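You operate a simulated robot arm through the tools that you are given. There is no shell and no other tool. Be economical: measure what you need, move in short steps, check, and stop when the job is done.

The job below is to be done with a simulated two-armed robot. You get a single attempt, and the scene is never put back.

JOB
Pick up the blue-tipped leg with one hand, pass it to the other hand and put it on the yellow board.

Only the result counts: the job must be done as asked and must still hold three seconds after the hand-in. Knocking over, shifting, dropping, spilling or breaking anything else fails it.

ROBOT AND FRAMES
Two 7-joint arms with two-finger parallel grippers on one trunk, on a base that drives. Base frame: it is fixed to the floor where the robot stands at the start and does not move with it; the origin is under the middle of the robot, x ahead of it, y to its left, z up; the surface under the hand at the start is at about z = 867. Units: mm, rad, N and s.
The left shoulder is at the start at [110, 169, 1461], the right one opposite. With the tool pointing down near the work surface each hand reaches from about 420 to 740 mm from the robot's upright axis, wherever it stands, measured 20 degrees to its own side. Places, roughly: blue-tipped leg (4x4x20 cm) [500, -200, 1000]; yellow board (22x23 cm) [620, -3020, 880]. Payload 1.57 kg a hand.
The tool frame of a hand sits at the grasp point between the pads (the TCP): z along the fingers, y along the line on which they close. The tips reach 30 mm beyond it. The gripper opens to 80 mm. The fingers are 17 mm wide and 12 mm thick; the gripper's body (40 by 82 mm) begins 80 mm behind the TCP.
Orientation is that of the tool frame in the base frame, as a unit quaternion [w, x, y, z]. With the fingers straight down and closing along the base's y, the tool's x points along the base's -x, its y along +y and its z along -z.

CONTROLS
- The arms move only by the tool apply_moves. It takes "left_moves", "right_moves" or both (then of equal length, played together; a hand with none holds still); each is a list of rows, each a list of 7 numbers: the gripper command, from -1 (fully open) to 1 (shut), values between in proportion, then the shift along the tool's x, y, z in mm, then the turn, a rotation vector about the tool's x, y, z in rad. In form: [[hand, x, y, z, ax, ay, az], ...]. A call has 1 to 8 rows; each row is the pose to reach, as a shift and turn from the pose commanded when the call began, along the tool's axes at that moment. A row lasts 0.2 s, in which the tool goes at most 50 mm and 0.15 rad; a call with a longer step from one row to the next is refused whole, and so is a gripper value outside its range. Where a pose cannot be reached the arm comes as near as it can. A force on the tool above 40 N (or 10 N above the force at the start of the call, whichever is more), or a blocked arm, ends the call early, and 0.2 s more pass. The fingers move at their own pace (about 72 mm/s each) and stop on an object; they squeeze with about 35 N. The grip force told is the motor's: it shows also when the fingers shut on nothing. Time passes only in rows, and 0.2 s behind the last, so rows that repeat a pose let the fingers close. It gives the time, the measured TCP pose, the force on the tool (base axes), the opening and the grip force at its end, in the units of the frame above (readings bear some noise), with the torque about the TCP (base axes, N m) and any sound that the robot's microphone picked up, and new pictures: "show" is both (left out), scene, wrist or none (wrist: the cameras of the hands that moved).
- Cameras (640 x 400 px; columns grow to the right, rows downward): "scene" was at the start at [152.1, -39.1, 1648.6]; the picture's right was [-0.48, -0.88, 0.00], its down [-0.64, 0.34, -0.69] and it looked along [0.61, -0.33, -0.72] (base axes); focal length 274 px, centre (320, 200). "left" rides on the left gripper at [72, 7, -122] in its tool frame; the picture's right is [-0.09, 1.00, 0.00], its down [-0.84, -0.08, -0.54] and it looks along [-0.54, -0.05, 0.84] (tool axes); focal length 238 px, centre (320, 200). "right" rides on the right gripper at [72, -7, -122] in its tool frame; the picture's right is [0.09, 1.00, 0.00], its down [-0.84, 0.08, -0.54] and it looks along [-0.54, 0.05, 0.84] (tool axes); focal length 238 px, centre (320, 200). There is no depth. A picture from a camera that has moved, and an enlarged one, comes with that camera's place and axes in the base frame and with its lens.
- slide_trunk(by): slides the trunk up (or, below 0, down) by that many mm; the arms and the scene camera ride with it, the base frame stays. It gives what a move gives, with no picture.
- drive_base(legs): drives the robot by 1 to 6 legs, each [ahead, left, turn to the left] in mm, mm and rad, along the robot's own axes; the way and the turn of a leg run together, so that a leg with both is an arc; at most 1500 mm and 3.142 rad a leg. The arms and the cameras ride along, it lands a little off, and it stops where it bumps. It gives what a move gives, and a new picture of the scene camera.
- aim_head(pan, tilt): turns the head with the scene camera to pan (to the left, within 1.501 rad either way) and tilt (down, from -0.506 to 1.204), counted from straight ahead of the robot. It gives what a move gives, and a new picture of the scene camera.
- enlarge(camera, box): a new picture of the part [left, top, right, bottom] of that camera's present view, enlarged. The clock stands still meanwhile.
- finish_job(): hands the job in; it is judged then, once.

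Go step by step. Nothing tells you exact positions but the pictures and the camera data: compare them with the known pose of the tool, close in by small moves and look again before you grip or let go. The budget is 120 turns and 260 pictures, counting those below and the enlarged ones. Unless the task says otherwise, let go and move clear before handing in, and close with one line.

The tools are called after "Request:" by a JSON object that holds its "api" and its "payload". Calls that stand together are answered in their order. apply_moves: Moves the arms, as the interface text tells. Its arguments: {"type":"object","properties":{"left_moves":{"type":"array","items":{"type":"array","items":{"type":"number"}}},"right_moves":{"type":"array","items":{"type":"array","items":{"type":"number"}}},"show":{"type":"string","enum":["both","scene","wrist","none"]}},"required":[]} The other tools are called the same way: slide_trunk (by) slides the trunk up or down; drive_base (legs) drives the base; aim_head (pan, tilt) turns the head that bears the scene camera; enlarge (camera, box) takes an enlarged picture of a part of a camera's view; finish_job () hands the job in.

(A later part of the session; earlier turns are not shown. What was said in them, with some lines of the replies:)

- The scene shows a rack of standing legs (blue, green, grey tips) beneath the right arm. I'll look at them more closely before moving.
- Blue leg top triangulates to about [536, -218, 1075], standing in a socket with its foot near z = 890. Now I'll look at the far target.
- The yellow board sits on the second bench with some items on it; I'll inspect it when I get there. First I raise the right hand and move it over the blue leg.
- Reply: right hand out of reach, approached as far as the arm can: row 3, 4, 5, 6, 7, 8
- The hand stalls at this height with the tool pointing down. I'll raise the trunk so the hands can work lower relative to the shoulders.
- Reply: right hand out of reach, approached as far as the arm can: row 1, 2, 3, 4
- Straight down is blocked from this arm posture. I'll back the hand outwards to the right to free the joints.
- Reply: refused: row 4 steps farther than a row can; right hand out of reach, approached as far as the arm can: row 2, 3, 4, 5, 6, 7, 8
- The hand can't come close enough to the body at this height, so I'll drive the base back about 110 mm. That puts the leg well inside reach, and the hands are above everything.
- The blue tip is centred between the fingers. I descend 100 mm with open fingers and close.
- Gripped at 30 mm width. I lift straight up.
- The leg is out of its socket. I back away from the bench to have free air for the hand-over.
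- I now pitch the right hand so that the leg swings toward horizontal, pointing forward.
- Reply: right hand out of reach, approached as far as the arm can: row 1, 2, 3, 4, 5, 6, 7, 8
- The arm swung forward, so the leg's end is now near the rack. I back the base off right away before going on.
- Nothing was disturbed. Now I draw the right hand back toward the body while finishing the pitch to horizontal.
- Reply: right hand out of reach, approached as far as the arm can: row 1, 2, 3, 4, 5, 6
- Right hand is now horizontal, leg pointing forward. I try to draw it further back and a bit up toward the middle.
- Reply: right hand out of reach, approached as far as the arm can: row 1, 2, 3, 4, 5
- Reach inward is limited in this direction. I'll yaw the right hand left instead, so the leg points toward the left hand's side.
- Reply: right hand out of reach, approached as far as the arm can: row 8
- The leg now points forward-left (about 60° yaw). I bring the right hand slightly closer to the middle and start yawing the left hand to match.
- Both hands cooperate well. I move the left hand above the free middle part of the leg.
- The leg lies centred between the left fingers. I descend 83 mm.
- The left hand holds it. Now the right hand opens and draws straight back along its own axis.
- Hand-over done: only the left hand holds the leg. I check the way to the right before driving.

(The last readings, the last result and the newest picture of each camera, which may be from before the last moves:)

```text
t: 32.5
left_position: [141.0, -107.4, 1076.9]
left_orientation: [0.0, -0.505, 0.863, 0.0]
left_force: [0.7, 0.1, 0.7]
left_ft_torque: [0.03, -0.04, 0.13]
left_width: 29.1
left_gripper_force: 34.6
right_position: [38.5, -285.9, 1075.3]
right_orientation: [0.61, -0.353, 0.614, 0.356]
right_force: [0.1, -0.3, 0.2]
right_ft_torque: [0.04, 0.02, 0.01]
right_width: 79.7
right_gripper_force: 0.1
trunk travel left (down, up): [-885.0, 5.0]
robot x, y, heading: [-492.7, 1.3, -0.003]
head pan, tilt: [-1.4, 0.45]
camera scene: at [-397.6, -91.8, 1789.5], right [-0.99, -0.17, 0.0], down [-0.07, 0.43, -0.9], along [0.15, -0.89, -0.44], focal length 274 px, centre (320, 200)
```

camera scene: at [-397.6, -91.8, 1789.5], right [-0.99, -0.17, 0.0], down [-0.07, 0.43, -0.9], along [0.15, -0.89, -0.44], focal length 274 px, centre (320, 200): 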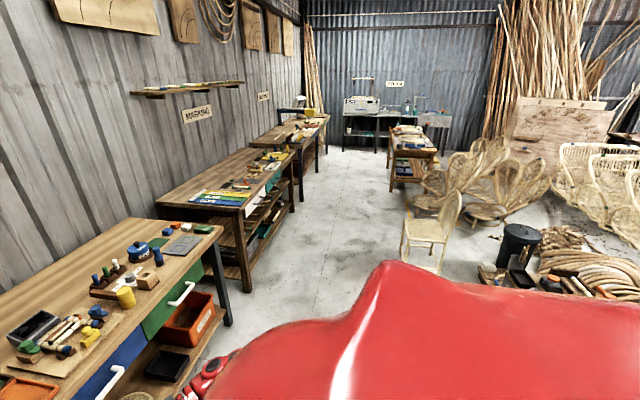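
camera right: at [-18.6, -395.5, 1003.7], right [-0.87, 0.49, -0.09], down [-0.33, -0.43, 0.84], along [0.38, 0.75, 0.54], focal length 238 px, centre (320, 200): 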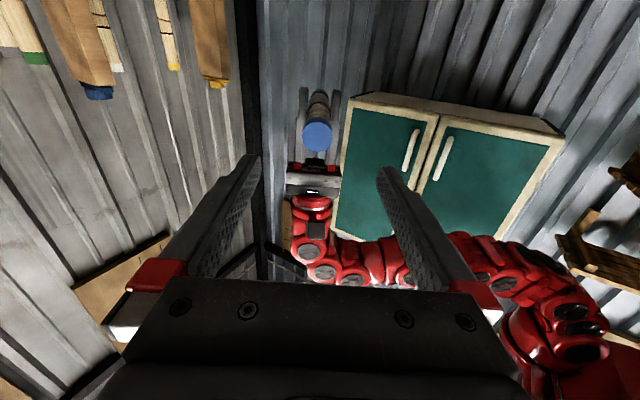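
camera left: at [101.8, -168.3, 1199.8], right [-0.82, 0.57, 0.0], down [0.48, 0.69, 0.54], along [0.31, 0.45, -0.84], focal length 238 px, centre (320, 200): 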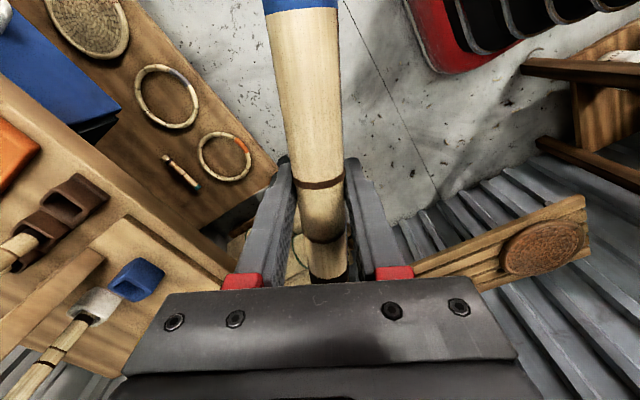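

The aisle is clear (nearest chair at x < -860). I drive forward a little, then sideways right toward the second bench.

Request:
{"api": "drive_base", "payload": {"legs": [[220, 0, 0], [0, -1450, 0], [0, -1400, 0]]}}

Request:
{"api": "aim_head", "payload": {"pan": 0.0, "tilt": 0.7}}

```text
t: 47.5
left_position: [305.2, -2965.4, 1077.5]
left_orientation: [0.0, -0.492, 0.871, 0.0]
left_force: [0.0, -0.1, -1.3]
left_ft_torque: [0.01, 0.02, -0.03]
left_width: 29.3
left_gripper_force: 35.3
right_position: [197.4, -3139.8, 1074.6]
right_orientation: [0.615, -0.344, 0.619, 0.347]
right_force: [0.3, -0.4, -0.2]
right_ft_torque: [-0.02, -0.01, 0.0]
right_width: 80.2
right_gripper_force: 0.1
trunk travel left (down, up): [-885.0, 5.0]
robot x, y, heading: [-324.4, -2835.2, -0.036]
head pan, tilt: [-1.4, 0.45]
camera scene: at [-231.4, -2930.8, 1789.6], right [-0.99, -0.14, 0.0], down [-0.06, 0.43, -0.9], along [0.12, -0.89, -0.44], focal length 274 px, centre (320, 200)
```

scene: 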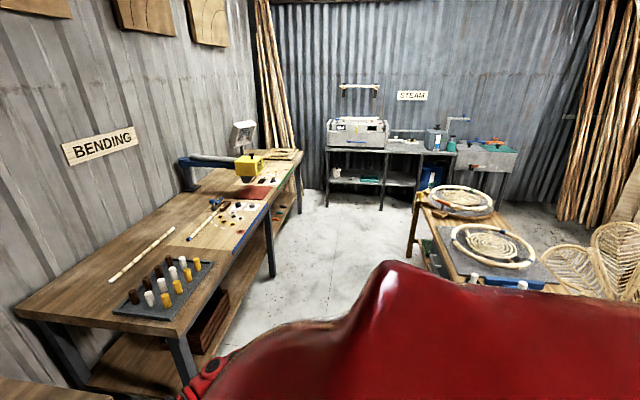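

```text
t: 49.0
left_position: [306.4, -2965.7, 1077.4]
left_orientation: [0.0, -0.492, 0.871, -0.001]
left_force: [0.0, -0.7, -1.0]
left_ft_torque: [0.01, 0.0, 0.0]
left_width: 29.2
left_gripper_force: 34.7
right_position: [197.8, -3138.8, 1074.2]
right_orientation: [0.615, -0.344, 0.619, 0.347]
right_force: [0.5, 1.5, 0.3]
right_ft_torque: [0.0, 0.01, 0.02]
right_width: 80.1
right_gripper_force: 0.0
trunk travel left (down, up): [-885.0, 5.0]
robot x, y, heading: [-326.7, -2838.3, -0.031]
head pan, tilt: [0.0, 0.7]
camera scene: at [-159.2, -2842.8, 1767.4], right [-0.03, -1.0, 0.0], down [-0.64, 0.02, -0.76], along [0.76, -0.02, -0.64], focal length 274 px, centre (320, 200)
```

scene: 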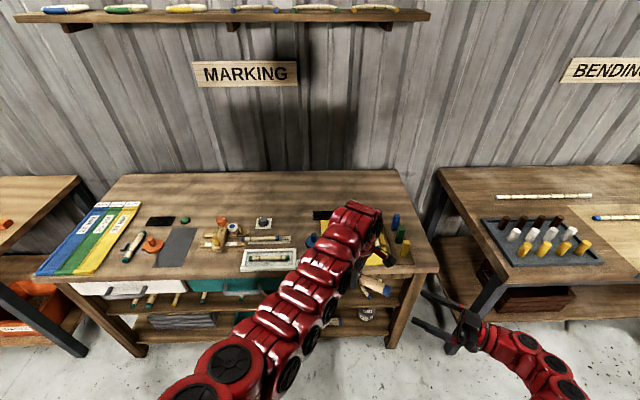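

The left arm hides the yellow board from the head. I zoom in, and move the left hand aside to the left to see the board.

Request:
{"api": "enlarge", "payload": {"camera": "scene", "box": [280, 180, 440, 280]}}

Request:
{"api": "enlarge", "payload": {"camera": "left", "box": [0, 0, 640, 400]}}

```text
4.00 times, centred on (360, 230) of scene
camera zoom: at [-159.2, -2842.8, 1767.4], right [-0.03, -1.0, 0.0], down [-0.64, 0.02, -0.76], along [0.76, -0.02, -0.64], focal length 1096 px, centre (160, 80)
```

zoom: 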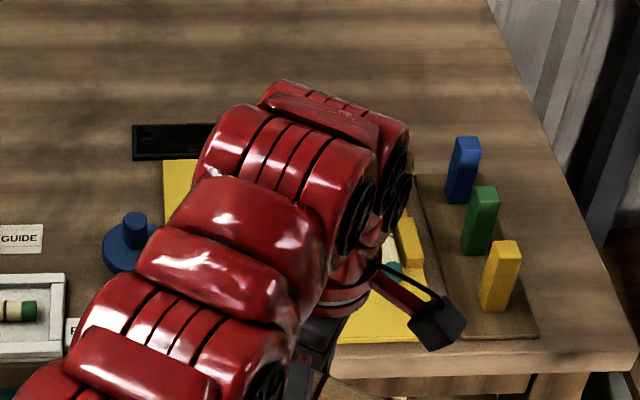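

```text
1.00 times, centred on (320, 200) of left (not enlarged: the box is as wide or as high as the picture)
camera zoom: at [265.2, -3023.9, 1199.8], right [-0.81, 0.59, 0.0], down [0.5, 0.68, 0.54], along [0.32, 0.44, -0.84], focal length 238 px, centre (320, 200)
```

zoom: 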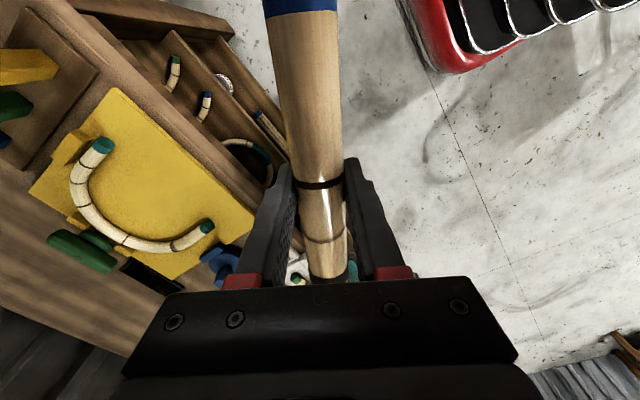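

The board is clearly visible: a C-shaped bent piece lies on it with its mouth toward the robot, leaving room inside the mouth. The leg sits too deep in the left fingers to be laid flat (tips reach 30 mm past), so I'll use the right hand to re-grip it at the fingertips.

Request:
{"api": "apply_moves", "payload": {"right_moves": [[-1, 0, 0, 30, 0, 0, 0], [-1, 0, 0, 60, 0, 0, 0], [-1, 0, 0, 90, 0, 0, 0], [-1, 0, 0, 118, 0, 0, 0], [-1, 0, 0, 118, 0, 0, 0]], "show": "wrist"}}

Request:
{"api": "enlarge", "payload": {"camera": "left", "box": [0, 0, 640, 400]}}

```text
t: 50.2
left_position: [306.4, -2964.6, 1077.2]
left_orientation: [0.0, -0.492, 0.871, 0.0]
left_force: [0.8, -0.8, 0.2]
left_ft_torque: [0.05, 0.0, 0.0]
left_width: 29.2
left_gripper_force: 34.9
right_position: [260.8, -3038.9, 1077.0]
right_orientation: [0.615, -0.344, 0.619, 0.347]
right_force: [0.0, -1.1, -0.2]
right_ft_torque: [-0.01, 0.02, 0.02]
right_width: 79.9
right_gripper_force: 0.1
trunk travel left (down, up): [-885.0, 5.0]
robot x, y, heading: [-320.7, -2837.1, -0.035]
head pan, tilt: [0.0, 0.7]
camera right: at [200.2, -3146.8, 1003.8], right [-0.85, 0.52, -0.09], down [-0.34, -0.42, 0.84], along [0.4, 0.74, 0.54], focal length 238 px, centre (320, 200)
```

right: 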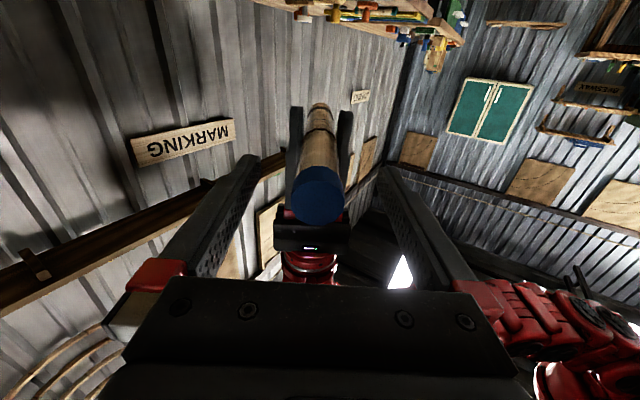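

```text
1.00 times, centred on (320, 200) of left (not enlarged: the box is as wide or as high as the picture)
camera zoom: at [265.0, -3024.3, 1199.9], right [-0.81, 0.59, 0.0], down [0.5, 0.68, 0.54], along [0.32, 0.44, -0.84], focal length 238 px, centre (320, 200)
```

zoom: 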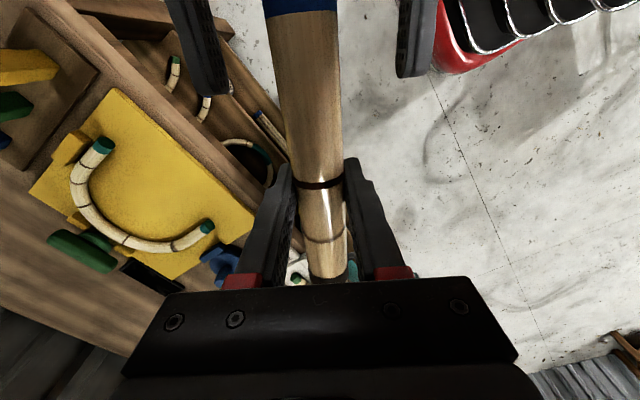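

Request:
{"api": "apply_moves", "payload": {"right_moves": [[0.2, 0, 0, 0, 0, 0, 0], [1, 0, 0, 0, 0, 0, 0], [1, 0, 0, 0, 0, 0, 0], [1, 0, 0, 0, 0, 0, 0]], "show": "none"}}

```text
t: 51.2
left_position: [307.2, -2965.4, 1075.8]
left_orientation: [0.001, -0.491, 0.871, 0.0]
left_force: [-8.6, 4.0, 2.0]
left_ft_torque: [-0.04, 0.09, -0.43]
left_width: 29.3
left_gripper_force: 34.4
right_position: [261.1, -3038.3, 1075.2]
right_orientation: [0.615, -0.343, 0.62, 0.347]
right_force: [6.3, -3.4, -2.7]
right_ft_torque: [-0.22, 0.1, -0.25]
right_width: 29.5
right_gripper_force: 34.6
trunk travel left (down, up): [-885.0, 5.0]
robot x, y, heading: [-325.8, -2836.8, -0.031]
head pan, tilt: [0.0, 0.7]
```

Request:
{"api": "apply_moves", "payload": {"left_moves": [[-0.5, 0, 0, 0, 0, 0, 0], [-0.5, 0, 0, 0, 0, 0, 0], [-0.5, 5, 0, -9, 0, 0, 0], [-0.5, 10, 0, -18, 0, 0, 0], [-0.5, 10, 0, -18, 0, 0, 0]], "show": "wrist"}}

```text
t: 52.4
left_position: [301.0, -2972.6, 1095.8]
left_orientation: [0.0, -0.492, 0.871, 0.0]
left_force: [0.8, -0.4, 1.0]
left_ft_torque: [0.01, 0.03, -0.02]
left_width: 60.1
left_gripper_force: 0.0
right_position: [260.9, -3038.1, 1076.8]
right_orientation: [0.615, -0.343, 0.619, 0.346]
right_force: [0.6, -0.8, -0.2]
right_ft_torque: [-0.06, 0.05, 0.0]
right_width: 29.7
right_gripper_force: 35.0
trunk travel left (down, up): [-885.0, 5.0]
robot x, y, heading: [-323.3, -2838.6, -0.028]
head pan, tilt: [0.0, 0.7]
camera left: at [259.5, -3032.5, 1218.4], right [-0.81, 0.59, 0.0], down [0.5, 0.68, 0.54], along [0.32, 0.44, -0.84], focal length 238 px, centre (320, 200)
```

left: 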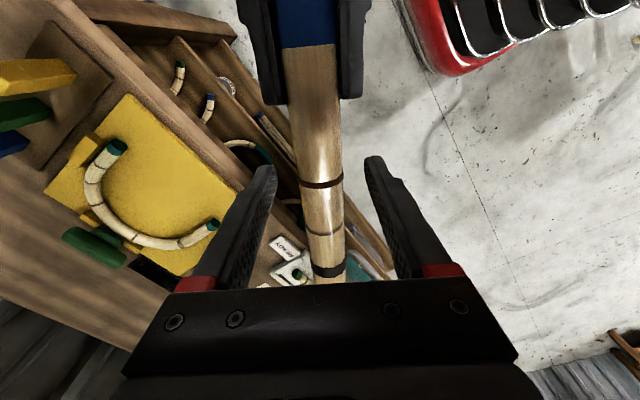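

Request:
{"api": "apply_moves", "payload": {"left_moves": [[0.3, 0, 0, 0, 0, 0, 0], [1, 0, 0, 0, 0, 0, 0], [1, 0, 0, 0, 0, 0, 0], [1, 0, 0, 0, 0, 0, 0]], "show": "wrist"}}

```text
t: 53.4
left_position: [301.0, -2974.3, 1096.1]
left_orientation: [0.0, -0.491, 0.871, 0.0]
left_force: [-1.3, 1.3, 1.0]
left_ft_torque: [-0.05, 0.1, -0.16]
left_width: 29.4
left_gripper_force: 34.8
right_position: [260.2, -3039.4, 1076.5]
right_orientation: [0.615, -0.344, 0.619, 0.347]
right_force: [1.4, -1.0, -1.6]
right_ft_torque: [-0.06, 0.03, 0.02]
right_width: 29.5
right_gripper_force: 35.0
trunk travel left (down, up): [-885.0, 5.0]
robot x, y, heading: [-324.1, -2835.0, -0.033]
head pan, tilt: [0.0, 0.7]
camera left: at [259.3, -3032.6, 1218.3], right [-0.81, 0.59, 0.0], down [0.5, 0.68, 0.54], along [0.32, 0.44, -0.84], focal length 238 px, centre (320, 200)
```

left: 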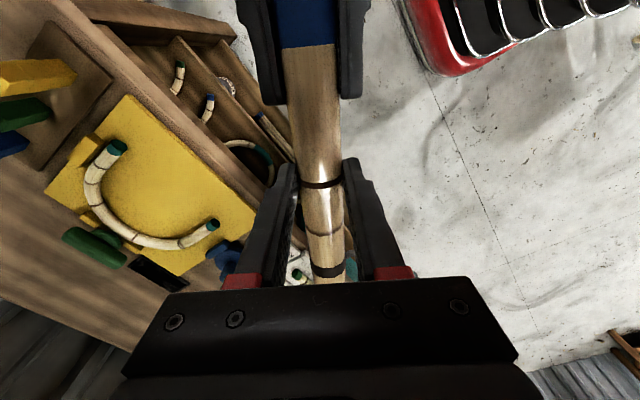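

Secure. Right hand opens and withdraws.

Request:
{"api": "apply_moves", "payload": {"right_moves": [[-1, 0, 0, 0, 0, 0, 0], [-1, 0, 0, 0, 0, 0, 0], [-1, 0, 0, 0, 0, 0, 0], [-1, 0, 0, -40, 0, 0, 0], [-1, 0, 0, -80, 0, 0, 0], [-1, 0, 0, -120, 0, 0, 0], [-1, 0, 0, -160, 0, 0, 0], [-1, 0, 0, -200, 0, 0, 0]], "show": "none"}}

Request:
{"api": "apply_moves", "payload": {"left_moves": [[1, 0, 0, -10, 0, 0, 0.14], [1, 0, 0, -20, 0, 0, 0.28], [1, 0, 0, -30, 0, 0, 0.42], [1, 0, 0, -40, 0, 0, 0.56], [1, -30, 0, -40, 0, 0, 0.7], [1, -60, 0, -40, 0, 0, 0.84], [1, -90, 0, -40, 0, 0, 0.98], [1, -120, 0, -40, 0, 0, 1.03]], "show": "both"}}

```text
t: 55.2
left_position: [301.4, -2974.0, 1094.2]
left_orientation: [0.0, -0.493, 0.87, 0.001]
left_force: [0.4, 0.1, -0.3]
left_ft_torque: [0.0, 0.02, 0.03]
left_width: 28.9
left_gripper_force: 34.6
right_position: [154.5, -3213.3, 1074.9]
right_orientation: [0.614, -0.344, 0.619, 0.348]
right_force: [-1.1, -1.7, 0.5]
right_ft_torque: [0.0, 0.01, -0.05]
right_width: 79.8
right_gripper_force: 0.1
right hand out of reach, approached as far as the arm can: row 7
trunk travel left (down, up): [-885.0, 5.0]
robot x, y, heading: [-325.8, -2837.8, -0.035]
head pan, tilt: [0.0, 0.7]
```

```text
t: 57.0
left_position: [364.1, -2870.8, 1135.0]
left_orientation: [0.0, 0.003, 1.0, -0.001]
left_force: [0.4, -0.5, -1.4]
left_ft_torque: [-0.01, 0.04, 0.0]
left_width: 29.4
left_gripper_force: 34.7
right_position: [154.4, -3210.5, 1076.0]
right_orientation: [0.615, -0.344, 0.619, 0.347]
right_force: [-0.2, 0.1, 0.5]
right_ft_torque: [0.0, -0.03, -0.03]
right_width: 80.0
right_gripper_force: 0.0
trunk travel left (down, up): [-885.0, 5.0]
robot x, y, heading: [-323.9, -2837.2, -0.031]
head pan, tilt: [0.0, 0.7]
camera scene: at [-158.6, -2841.6, 1767.3], right [-0.03, -1.0, 0.0], down [-0.64, 0.02, -0.76], along [0.76, -0.02, -0.64], focal length 274 px, centre (320, 200)
camera left: at [293.9, -2864.0, 1257.0], right [0.1, 1.0, 0.0], down [0.84, -0.08, 0.54], along [0.54, -0.05, -0.84], focal length 238 px, centre (320, 200)
```

scene: 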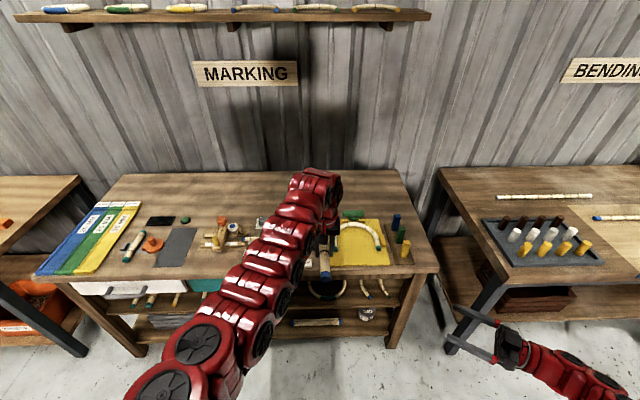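
left: 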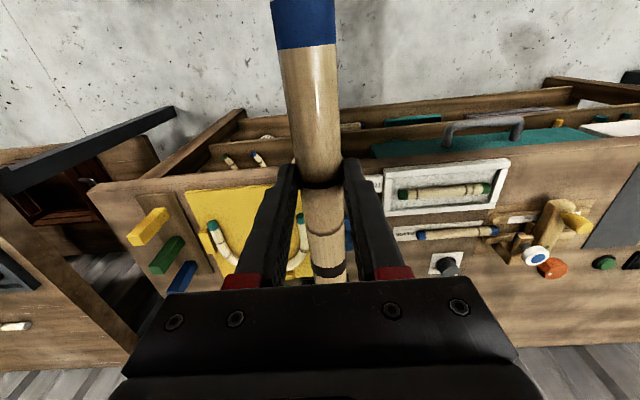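

The leg is now aligned with x, and the head can see the board. I enlarge it to map the free space.

Request:
{"api": "enlarge", "payload": {"camera": "scene", "box": [310, 190, 430, 280]}}

```text
4.44 times, centred on (370, 235) of scene
camera zoom: at [-158.6, -2841.6, 1767.3], right [-0.03, -1.0, 0.0], down [-0.64, 0.02, -0.76], along [0.76, -0.02, -0.64], focal length 1218 px, centre (98, 44)
```

zoom: 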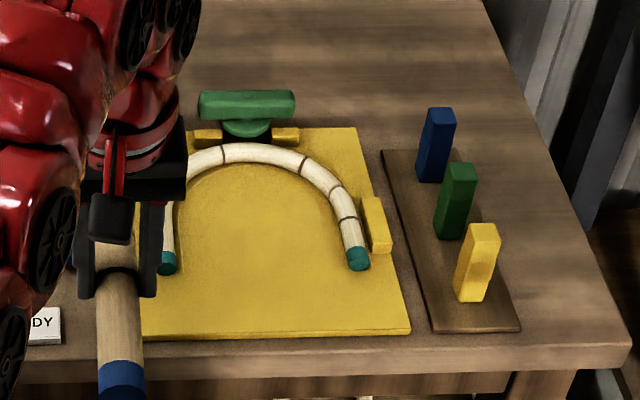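

Board spans about x 493–750, y -3136 to -2896; the C's mouth (ends at x≈550, y≈-2924 and -3101) leaves a clear lane inside to x≈688. I'll lay the leg along x at y≈-3012, x≈470–668. Now I drive closer.

Request:
{"api": "drive_base", "payload": {"legs": [[0, 0, 0.031], [0, -183, 0], [200, 0, 0]]}}

```text
t: 60.1
left_position: [563.6, -3030.6, 1135.1]
left_orientation: [0.001, -0.017, 1.0, 0.0]
left_force: [0.0, 0.0, -0.2]
left_ft_torque: [0.01, 0.01, -0.01]
left_width: 29.2
left_gripper_force: 35.4
right_position: [365.6, -3377.1, 1077.6]
right_orientation: [0.609, -0.355, 0.612, 0.358]
right_force: [0.0, -0.2, 0.5]
right_ft_torque: [0.0, -0.02, 0.01]
right_width: 80.3
right_gripper_force: 0.1
trunk travel left (down, up): [-885.0, 5.0]
robot x, y, heading: [-127.2, -3020.3, 0.003]
head pan, tilt: [0.0, 0.7]
camera scene: at [39.1, -3020.3, 1767.6], right [0.0, -1.0, 0.0], down [-0.64, 0.0, -0.77], along [0.77, 0.0, -0.64], focal length 274 px, centre (320, 200)
```

scene: 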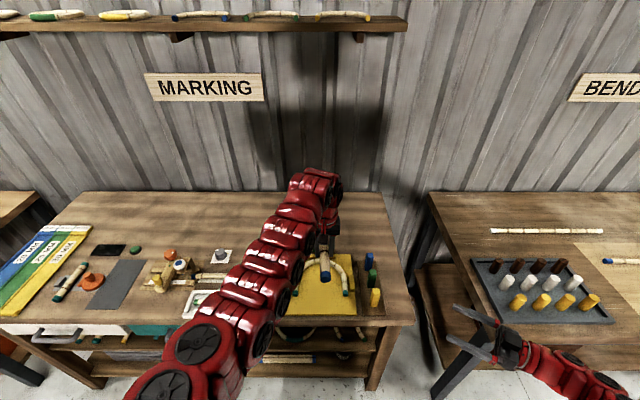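

Request:
{"api": "drive_base", "payload": {"legs": [[45, 0, 0]]}}

Request:
{"api": "enlarge", "payload": {"camera": "left", "box": [0, 0, 640, 400]}}

Request:
{"api": "enlarge", "payload": {"camera": "scene", "box": [260, 220, 400, 330]}}

```text
t: 61.0
left_position: [603.2, -3030.1, 1137.4]
left_orientation: [0.003, -0.018, 1.0, 0.0]
left_force: [0.4, 0.6, -1.0]
left_ft_torque: [-0.01, -0.01, -0.03]
left_width: 29.2
left_gripper_force: 34.6
right_position: [405.2, -3376.6, 1078.7]
right_orientation: [0.61, -0.356, 0.611, 0.358]
right_force: [-0.8, 0.3, 0.0]
right_ft_torque: [0.01, -0.01, -0.06]
right_width: 80.0
right_gripper_force: 0.0
trunk travel left (down, up): [-885.0, 5.0]
robot x, y, heading: [-81.9, -3019.1, 0.006]
head pan, tilt: [0.0, 0.7]
camera scene: at [76.8, -3020.1, 1768.3], right [0.0, -1.0, 0.0], down [-0.64, 0.0, -0.77], along [0.77, 0.0, -0.64], focal length 274 px, centre (320, 200)
```

scene: 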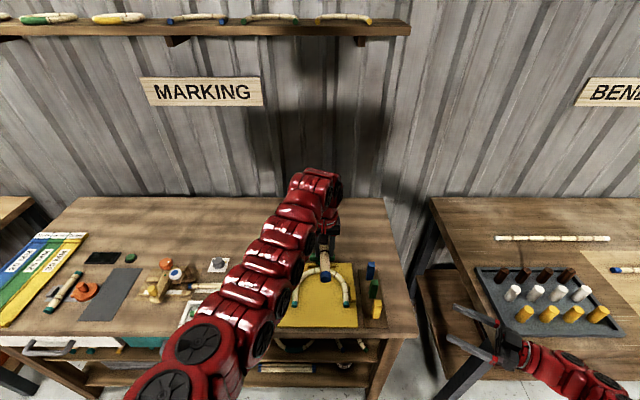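

```text
1.00 times, centred on (320, 200) of left (not enlarged: the box is as wide or as high as the picture)
camera zoom: at [532.1, -3026.0, 1260.2], right [0.06, 1.0, 0.0], down [0.84, -0.05, 0.55], along [0.55, -0.03, -0.84], focal length 238 px, centre (320, 200)
```

zoom: 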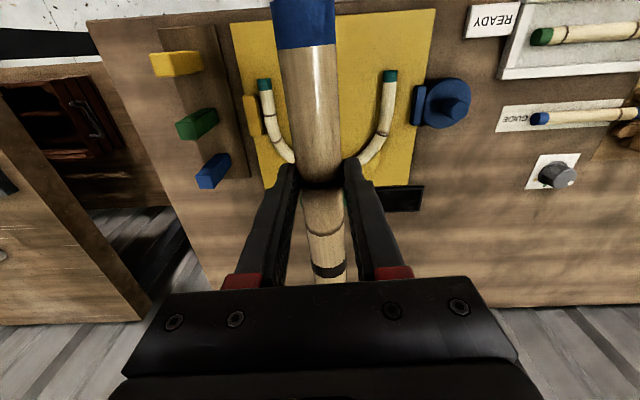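

```text
3.64 times, centred on (330, 275) of scene
camera zoom: at [76.8, -3020.1, 1768.3], right [0.0, -1.0, 0.0], down [-0.64, 0.0, -0.77], along [0.77, 0.0, -0.64], focal length 996 px, centre (284, -73)
```

zoom: 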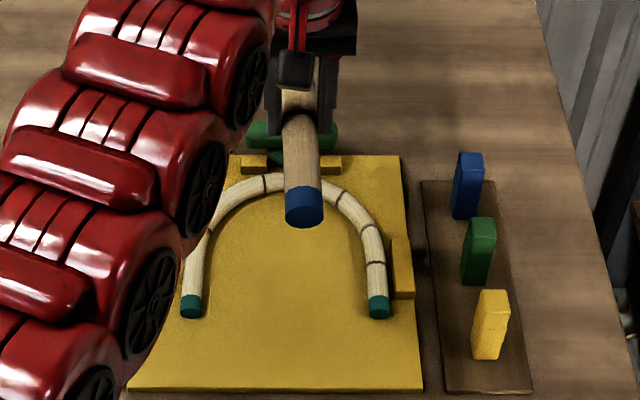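

The leg extends about 88 mm back and 112 mm forward of the TCP. I shift to x≈562, y≈-3018, straighten 2° and descend to a height still above the bent piece.

Request:
{"api": "apply_moves", "payload": {"left_moves": [[1, 15, 5, 15, 0, 0, 0.015], [1, 30, 10, 40, 0, 0, 0.036], [1, 41, 13, 70, 0, 0, 0.036], [1, 41, 13, 105, 0, 0, 0.036], [1, 41, 13, 140, 0, 0, 0.036], [1, 41, 13, 165, 0, 0, 0.036], [1, 41, 13, 165, 0, 0, 0.036]], "show": "both"}}

Request:
{"api": "enlarge", "payload": {"camera": "scene", "box": [260, 220, 400, 330]}}

```text
t: 62.6
left_position: [565.8, -3019.1, 968.4]
left_orientation: [0.0, 0.001, 1.0, 0.001]
left_force: [0.6, 0.5, -1.3]
left_ft_torque: [-0.02, -0.02, -0.02]
left_width: 29.2
left_gripper_force: 35.0
right_position: [409.4, -3378.2, 1077.1]
right_orientation: [0.609, -0.355, 0.613, 0.358]
right_force: [0.3, -0.3, 0.4]
right_ft_torque: [-0.02, 0.03, 0.0]
right_width: 80.3
right_gripper_force: 0.0
trunk travel left (down, up): [-885.0, 5.0]
robot x, y, heading: [-84.4, -3021.0, 0.003]
head pan, tilt: [0.0, 0.7]
camera scene: at [83.8, -3020.2, 1767.5], right [0.0, -1.0, 0.0], down [-0.64, 0.0, -0.77], along [0.77, 0.0, -0.64], focal length 274 px, centre (320, 200)
camera left: at [496.2, -3012.7, 1091.2], right [0.09, 1.0, 0.0], down [0.84, -0.08, 0.54], along [0.54, -0.05, -0.84], focal length 238 px, centre (320, 200)
```

scene: 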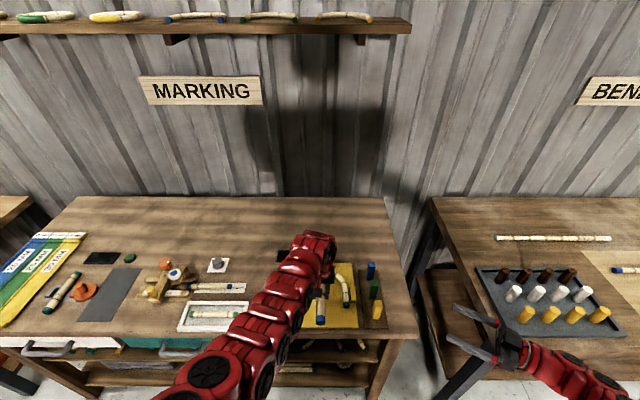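
left: 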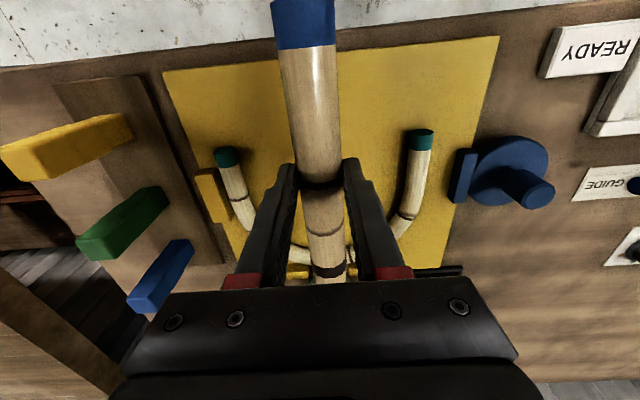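

```text
3.64 times, centred on (330, 275) of scene
camera zoom: at [83.8, -3020.2, 1767.5], right [0.0, -1.0, 0.0], down [-0.64, 0.0, -0.77], along [0.77, 0.0, -0.64], focal length 996 px, centre (284, -73)
```

zoom: 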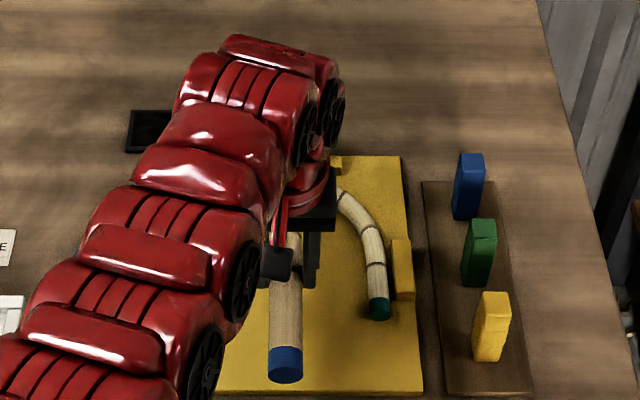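

Centred in y, but the foot would come near the arc, so I shift back 14 mm and descend close to the board.

Request:
{"api": "apply_moves", "payload": {"left_moves": [[1, 14, 0, 0, 0, 0, 0], [1, 14, 0, 20, 0, 0, 0], [1, 14, 0, 40, 0, 0, 0], [1, 14, 0, 40, 0, 0, 0]], "show": "wrist"}}

Request:
{"api": "enlarge", "payload": {"camera": "scene", "box": [280, 260, 400, 340]}}

```text
t: 63.6
left_position: [552.7, -3017.2, 931.0]
left_orientation: [0.0, 0.002, 1.0, 0.0]
left_force: [-0.1, -0.2, -1.6]
left_ft_torque: [0.0, -0.02, -0.02]
left_width: 29.2
left_gripper_force: 35.5
right_position: [409.4, -3378.0, 1076.7]
right_orientation: [0.609, -0.355, 0.613, 0.358]
right_force: [-0.1, -0.2, -0.7]
right_ft_torque: [-0.03, 0.02, -0.03]
right_width: 80.2
right_gripper_force: 0.1
trunk travel left (down, up): [-885.0, 5.0]
robot x, y, heading: [-81.7, -3015.9, 0.001]
head pan, tilt: [0.0, 0.7]
camera left: at [481.6, -3012.1, 1054.1], right [0.09, 1.0, 0.0], down [0.84, -0.08, 0.54], along [0.54, -0.05, -0.84], focal length 238 px, centre (320, 200)
```

left: 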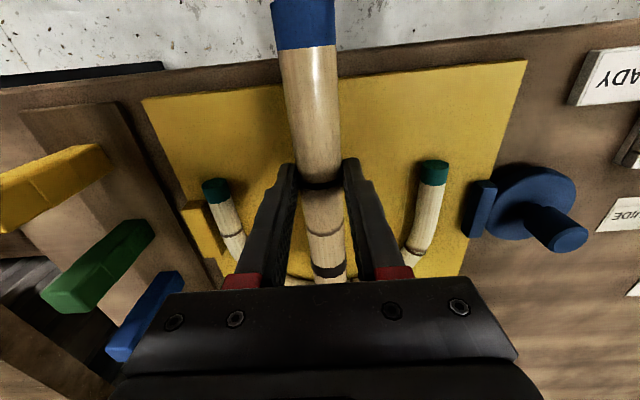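

```text
5.00 times, centred on (340, 300) of scene
camera zoom: at [83.9, -3020.2, 1767.5], right [0.0, -1.0, 0.0], down [-0.64, 0.0, -0.77], along [0.77, 0.0, -0.64], focal length 1370 px, centre (220, -300)
```

zoom: 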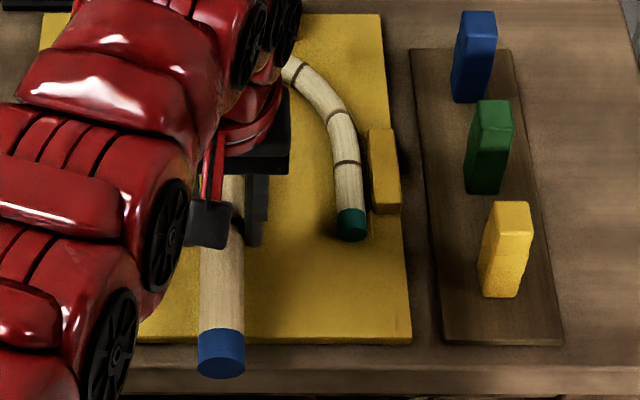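

The lane is clear. Now a slow descent until contact.

Request:
{"api": "apply_moves", "payload": {"left_moves": [[1, 0, 0, 4, 0, 0, 0], [1, 0, 0, 7, 0, 0, 0], [1, 0, 0, 10, 0, 0, 0], [1, 0, 0, 12, 0, 0, 0], [1, 0, 0, 12, 0, 0, 0]], "show": "wrist"}}

```text
t: 64.8
left_position: [552.2, -3018.1, 918.5]
left_orientation: [0.002, 0.001, 1.0, 0.0]
left_force: [0.4, -0.6, -1.2]
left_ft_torque: [0.01, 0.03, -0.03]
left_width: 28.9
left_gripper_force: 34.6
right_position: [409.7, -3376.9, 1077.9]
right_orientation: [0.609, -0.355, 0.613, 0.357]
right_force: [0.5, 0.0, -0.4]
right_ft_torque: [-0.01, 0.05, 0.0]
right_width: 79.6
right_gripper_force: 0.1
trunk travel left (down, up): [-885.0, 5.0]
robot x, y, heading: [-79.5, -3022.5, 0.006]
head pan, tilt: [0.0, 0.7]
camera left: at [482.6, -3012.0, 1040.9], right [0.09, 1.0, 0.0], down [0.84, -0.08, 0.54], along [0.54, -0.05, -0.84], focal length 238 px, centre (320, 200)
```

left: 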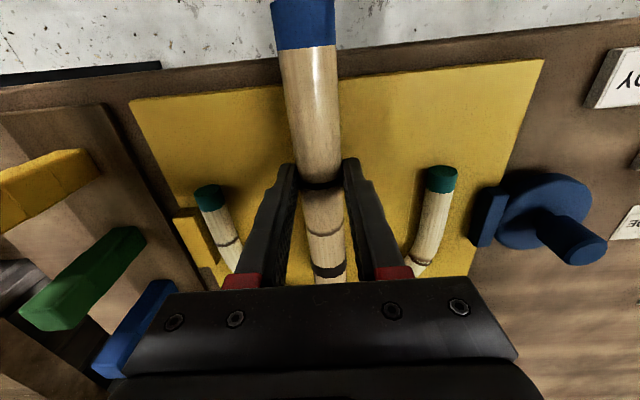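

Request:
{"api": "apply_moves", "payload": {"left_moves": [[1, 0, 0, 2, 0, 0, 0], [1, 0, 0, 4, 0, 0, 0], [1, 0, 0, 4, 0, 0, 0]], "show": "none"}}

```text
t: 65.6
left_position: [552.3, -3018.1, 913.8]
left_orientation: [0.0, 0.001, 1.0, 0.0]
left_force: [-0.4, -0.1, -0.8]
left_ft_torque: [-0.02, -0.03, 0.01]
left_width: 28.9
left_gripper_force: 35.0
right_position: [409.7, -3376.9, 1077.6]
right_orientation: [0.61, -0.354, 0.613, 0.357]
right_force: [-0.4, -0.8, -0.2]
right_ft_torque: [-0.02, -0.01, -0.02]
right_width: 79.9
right_gripper_force: 0.0
trunk travel left (down, up): [-885.0, 5.0]
robot x, y, heading: [-78.7, -3021.3, 0.006]
head pan, tilt: [0.0, 0.7]
```

Request:
{"api": "apply_moves", "payload": {"left_moves": [[1, 0, 0, 1.5, 0, 0, 0], [1, 0, 0, 3, 0, 0, 0], [1, 0, 0, 3, 0, 0, 0]], "show": "none"}}

Request:
{"api": "enlarge", "payload": {"camera": "left", "box": [160, 40, 480, 300]}}

Request:
{"api": "enlarge", "payload": {"camera": "scene", "box": [290, 270, 380, 345]}}

```text
t: 66.4
left_position: [551.8, -3018.3, 910.6]
left_orientation: [0.0, 0.001, 1.0, 0.0]
left_force: [0.0, -0.3, -1.2]
left_ft_torque: [-0.04, 0.0, 0.02]
left_width: 29.2
left_gripper_force: 35.4
right_position: [410.3, -3378.1, 1076.4]
right_orientation: [0.609, -0.355, 0.613, 0.358]
right_force: [0.4, -0.6, 0.5]
right_ft_torque: [0.05, -0.02, -0.01]
right_width: 80.2
right_gripper_force: 0.1
trunk travel left (down, up): [-885.0, 5.0]
robot x, y, heading: [-80.9, -3022.1, 0.01]
head pan, tilt: [0.0, 0.7]
```

```text
1.54 times, centred on (320, 170) of left
camera zoom: at [481.1, -3011.7, 1034.0], right [0.09, 1.0, 0.0], down [0.84, -0.08, 0.54], along [0.54, -0.05, -0.84], focal length 367 px, centre (320, 246)
```

zoom: 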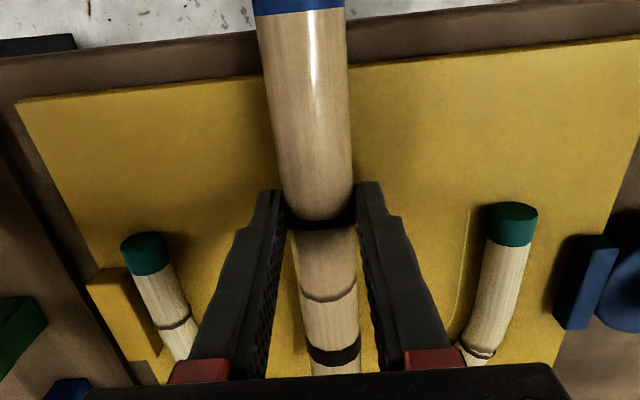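

```text
5.33 times, centred on (335, 308) of scene
camera zoom: at [84.6, -3020.3, 1767.4], right [0.0, -1.0, 0.0], down [-0.64, 0.0, -0.76], along [0.76, 0.0, -0.64], focal length 1461 px, centre (240, -373)
```

zoom: 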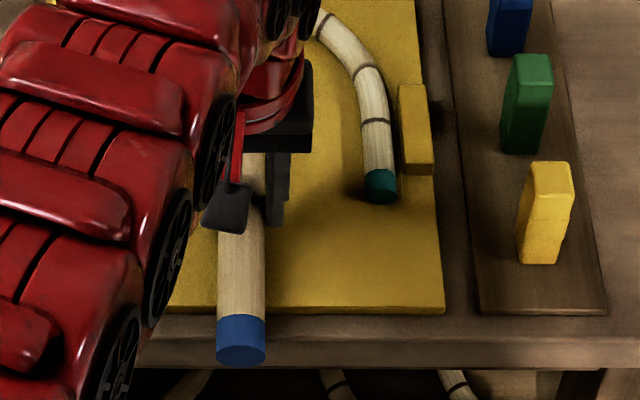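

No contact yet; I continue gently.

Request:
{"api": "apply_moves", "payload": {"left_moves": [[1, 0, 0, 1.5, 0, 0, 0], [1, 0, 0, 3, 0, 0, 0], [1, 0, 0, 3, 0, 0, 0]], "show": "none"}}

```text
t: 67.2
left_position: [551.1, -3017.8, 909.8]
left_orientation: [0.0, 0.001, 1.0, 0.0]
left_force: [-0.4, 0.3, -1.1]
left_ft_torque: [0.0, 0.03, 0.05]
left_width: 29.3
left_gripper_force: 35.2
left hand out of reach, approached as far as the arm can: row 2, 3
right_position: [408.9, -3376.8, 1075.5]
right_orientation: [0.608, -0.355, 0.612, 0.358]
right_force: [0.0, -0.3, 0.4]
right_ft_torque: [0.0, -0.01, 0.02]
right_width: 80.0
right_gripper_force: 0.0
trunk travel left (down, up): [-885.0, 5.0]
robot x, y, heading: [-77.8, -3021.3, 0.006]
head pan, tilt: [0.0, 0.7]
```

The arm is at its lower limit, so I lower by the trunk a few mm at a time.

Request:
{"api": "slide_trunk", "payload": {"by": -3}}

Request:
{"api": "slide_trunk", "payload": {"by": -2}}

```text
t: 67.7
left_position: [549.9, -3017.4, 906.0]
left_orientation: [0.0, 0.0, 1.0, 0.0]
left_force: [-0.5, 0.6, -1.5]
left_ft_torque: [0.02, 0.04, -0.03]
left_width: 29.2
left_gripper_force: 35.2
right_position: [410.8, -3376.0, 1073.1]
right_orientation: [0.609, -0.355, 0.612, 0.358]
right_force: [0.1, -0.2, -0.2]
right_ft_torque: [-0.03, -0.03, -0.01]
right_width: 80.2
right_gripper_force: 0.1
trunk travel left (down, up): [-882.0, 8.0]
robot x, y, heading: [-81.1, -3024.2, 0.001]
head pan, tilt: [0.0, 0.7]
```

```text
t: 68.3
left_position: [550.7, -3017.8, 906.0]
left_orientation: [0.003, 0.002, 1.0, 0.0]
left_force: [-0.3, 0.0, 7.3]
left_ft_torque: [0.01, -0.89, 0.06]
left_width: 29.1
left_gripper_force: 35.0
right_position: [409.3, -3378.0, 1072.1]
right_orientation: [0.609, -0.355, 0.613, 0.358]
right_force: [-0.8, 0.3, -0.3]
right_ft_torque: [-0.02, 0.0, 0.05]
right_width: 80.2
right_gripper_force: 0.0
trunk travel left (down, up): [-880.0, 10.0]
robot x, y, heading: [-84.1, -3016.1, 0.008]
head pan, tilt: [0.0, 0.7]
```

First contact at the foot end (torque says about 110 mm ahead), on the board. I level the leg slightly (blue end down) before release.

Request:
{"api": "apply_moves", "payload": {"left_moves": [[1, 0, 0, 0, 0, -0.02, 0], [1, 0, 0, 0, 0, -0.02, 0]], "show": "none"}}

Request:
{"api": "slide_trunk", "payload": {"by": -2}}

Request:
{"api": "enlarge", "payload": {"camera": "scene", "box": [290, 270, 380, 345]}}

```text
t: 68.9
left_position: [549.0, -3017.4, 904.1]
left_orientation: [0.011, 0.001, 1.0, -0.001]
left_force: [-2.4, -0.4, 14.7]
left_ft_torque: [0.0, 0.84, 0.0]
left_width: 29.1
left_gripper_force: 35.0
right_position: [408.8, -3377.5, 1072.3]
right_orientation: [0.609, -0.356, 0.612, 0.358]
right_force: [-0.6, 0.3, 0.2]
right_ft_torque: [-0.01, 0.01, 0.0]
right_width: 79.7
right_gripper_force: 0.0
trunk travel left (down, up): [-880.0, 10.0]
robot x, y, heading: [-82.8, -3020.7, 0.009]
head pan, tilt: [0.0, 0.7]
```

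```text
t: 69.4
left_position: [549.3, -3018.1, 905.5]
left_orientation: [0.013, 0.001, 1.0, -0.002]
left_force: [-0.4, 0.7, 23.6]
left_ft_torque: [0.02, 0.11, -0.04]
left_width: 29.2
left_gripper_force: 35.3
right_position: [407.3, -3378.4, 1071.1]
right_orientation: [0.61, -0.355, 0.612, 0.357]
right_force: [0.0, -0.7, 0.1]
right_ft_torque: [-0.01, 0.04, -0.04]
right_width: 79.9
right_gripper_force: 0.1
trunk travel left (down, up): [-878.0, 12.0]
robot x, y, heading: [-78.1, -3019.0, 0.005]
head pan, tilt: [0.0, 0.7]
```

```text
5.33 times, centred on (335, 308) of scene
camera zoom: at [80.8, -3019.9, 1761.0], right [0.0, -1.0, 0.0], down [-0.64, 0.0, -0.77], along [0.77, 0.0, -0.64], focal length 1461 px, centre (240, -373)
```

zoom: 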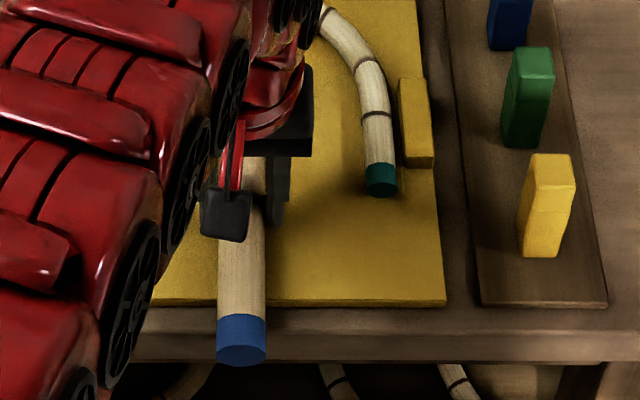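

Lying flat now (balanced torque, 24 N). I relieve the pressure and then open the fingers partway.

Request:
{"api": "slide_trunk", "payload": {"by": 2}}

Request:
{"api": "apply_moves", "payload": {"left_moves": [[0.15, 0, 0, 0, 0, 0, 0], [0.0, 0, 0, 0, 0, 0, 0], [-0.2, 0, 0, 0, 0, 0, 0], [-0.2, 0, 0, 0, 0, 0, 0]], "show": "wrist"}}

```text
t: 69.9
left_position: [550.8, -3017.4, 905.1]
left_orientation: [0.011, 0.001, 1.0, -0.001]
left_force: [2.4, 0.1, 13.2]
left_ft_torque: [-0.01, -0.54, -0.02]
left_width: 29.2
left_gripper_force: 34.7
right_position: [409.1, -3378.6, 1071.5]
right_orientation: [0.609, -0.355, 0.613, 0.358]
right_force: [0.2, 0.3, -0.4]
right_ft_torque: [-0.01, 0.02, -0.01]
right_width: 79.9
right_gripper_force: 0.0
trunk travel left (down, up): [-880.0, 10.0]
robot x, y, heading: [-79.5, -3018.4, 0.004]
head pan, tilt: [0.0, 0.7]
```

```text
t: 70.9
left_position: [550.0, -3018.6, 903.2]
left_orientation: [0.01, 0.002, 1.0, -0.001]
left_force: [0.9, -0.3, -0.7]
left_ft_torque: [-0.03, -0.02, -0.02]
left_width: 48.1
left_gripper_force: 0.2
right_position: [409.4, -3377.0, 1071.8]
right_orientation: [0.609, -0.355, 0.613, 0.358]
right_force: [0.3, -1.0, -0.1]
right_ft_torque: [0.03, -0.01, 0.0]
right_width: 80.2
right_gripper_force: 0.0
trunk travel left (down, up): [-880.0, 10.0]
robot x, y, heading: [-81.0, -3020.0, 0.003]
head pan, tilt: [0.0, 0.7]
camera left: at [477.5, -3011.5, 1025.6], right [0.09, 1.0, 0.0], down [0.83, -0.08, 0.56], along [0.56, -0.05, -0.83], focal length 238 px, centre (320, 200)
```

left: 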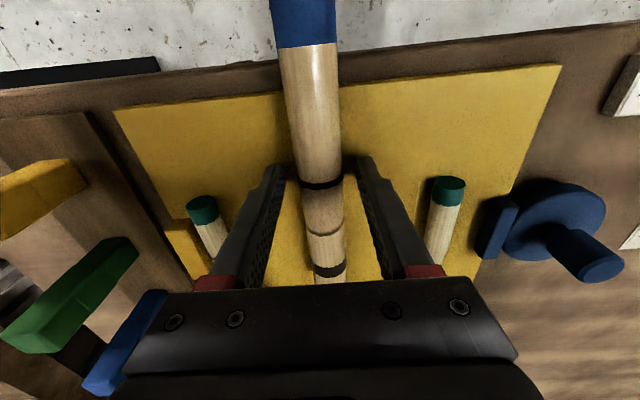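

Released and resting. I lift the left hand straight up.

Request:
{"api": "apply_moves", "payload": {"left_moves": [[-0.2, 0, 0, -10, 0, 0, 0], [-0.2, 0, 0, -30, 0, 0, 0], [-0.2, 0, 0, -60, 0, 0, 0], [-0.2, 0, 0, -100, 0, 0, 0], [-0.2, 0, 0, -140, 0, 0, 0], [-0.2, 0, 0, -160, 0, 0, 0]], "show": "both"}}

Request:
{"api": "enlarge", "payload": {"camera": "scene", "box": [260, 230, 400, 340]}}

```text
t: 72.3
left_position: [557.4, -3013.9, 1066.3]
left_orientation: [0.015, -0.002, 1.0, 0.0]
left_force: [0.4, 0.5, 0.6]
left_ft_torque: [-0.1, 0.01, -0.1]
left_width: 48.2
left_gripper_force: 0.1
left hand out of reach, approached as far as the arm can: row 6
right_position: [409.8, -3375.6, 1072.8]
right_orientation: [0.609, -0.355, 0.613, 0.357]
right_force: [0.1, -0.5, 0.2]
right_ft_torque: [0.01, 0.02, 0.01]
right_width: 80.0
right_gripper_force: 0.1
trunk travel left (down, up): [-880.0, 10.0]
robot x, y, heading: [-79.7, -3020.5, 0.002]
head pan, tilt: [0.0, 0.7]
camera scene: at [85.8, -3016.5, 1762.2], right [0.0, -1.0, 0.0], down [-0.64, 0.0, -0.76], along [0.76, 0.0, -0.64], focal length 274 px, centre (320, 200)
camera left: at [483.1, -3008.1, 1186.8], right [0.09, 1.0, 0.0], down [0.82, -0.07, 0.57], along [0.57, -0.05, -0.82], focal length 238 px, centre (320, 200)
```

scene: 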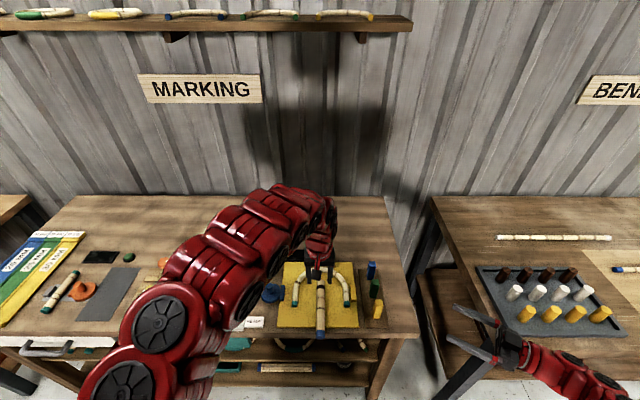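
left: 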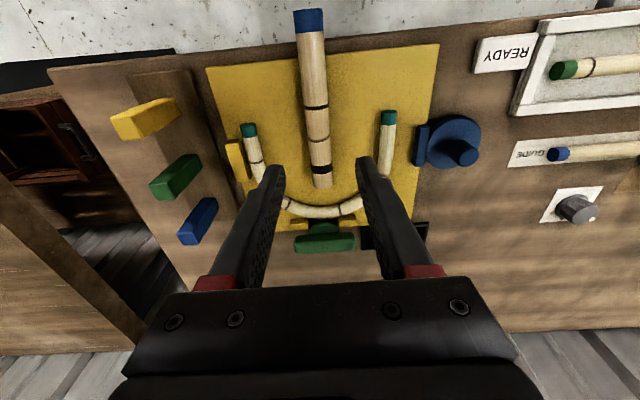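

```text
3.64 times, centred on (330, 285) of scene
camera zoom: at [85.8, -3016.5, 1762.2], right [0.0, -1.0, 0.0], down [-0.64, 0.0, -0.76], along [0.76, 0.0, -0.64], focal length 996 px, centre (284, -109)
```

zoom: 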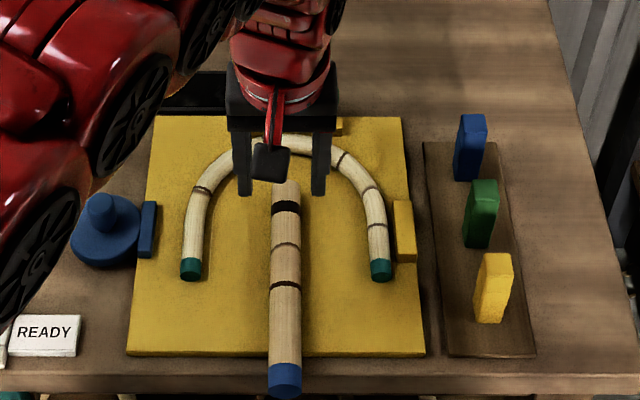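

The blue-tipped leg lies still on the yellow board inside the bent piece's mouth, touching nothing else, and both hands are clear. I hand in.

Request:
{"api": "finish_job", "payload": {}}

```text
The job is handed in.
```

The right hand picked up the blue-tipped leg and passed it to the left, which laid it on the yellow board. The blue tip sticks out about 2 cm past the board's front edge. I saw nothing else knocked or shifted, and both hands were clear at the hand-in.
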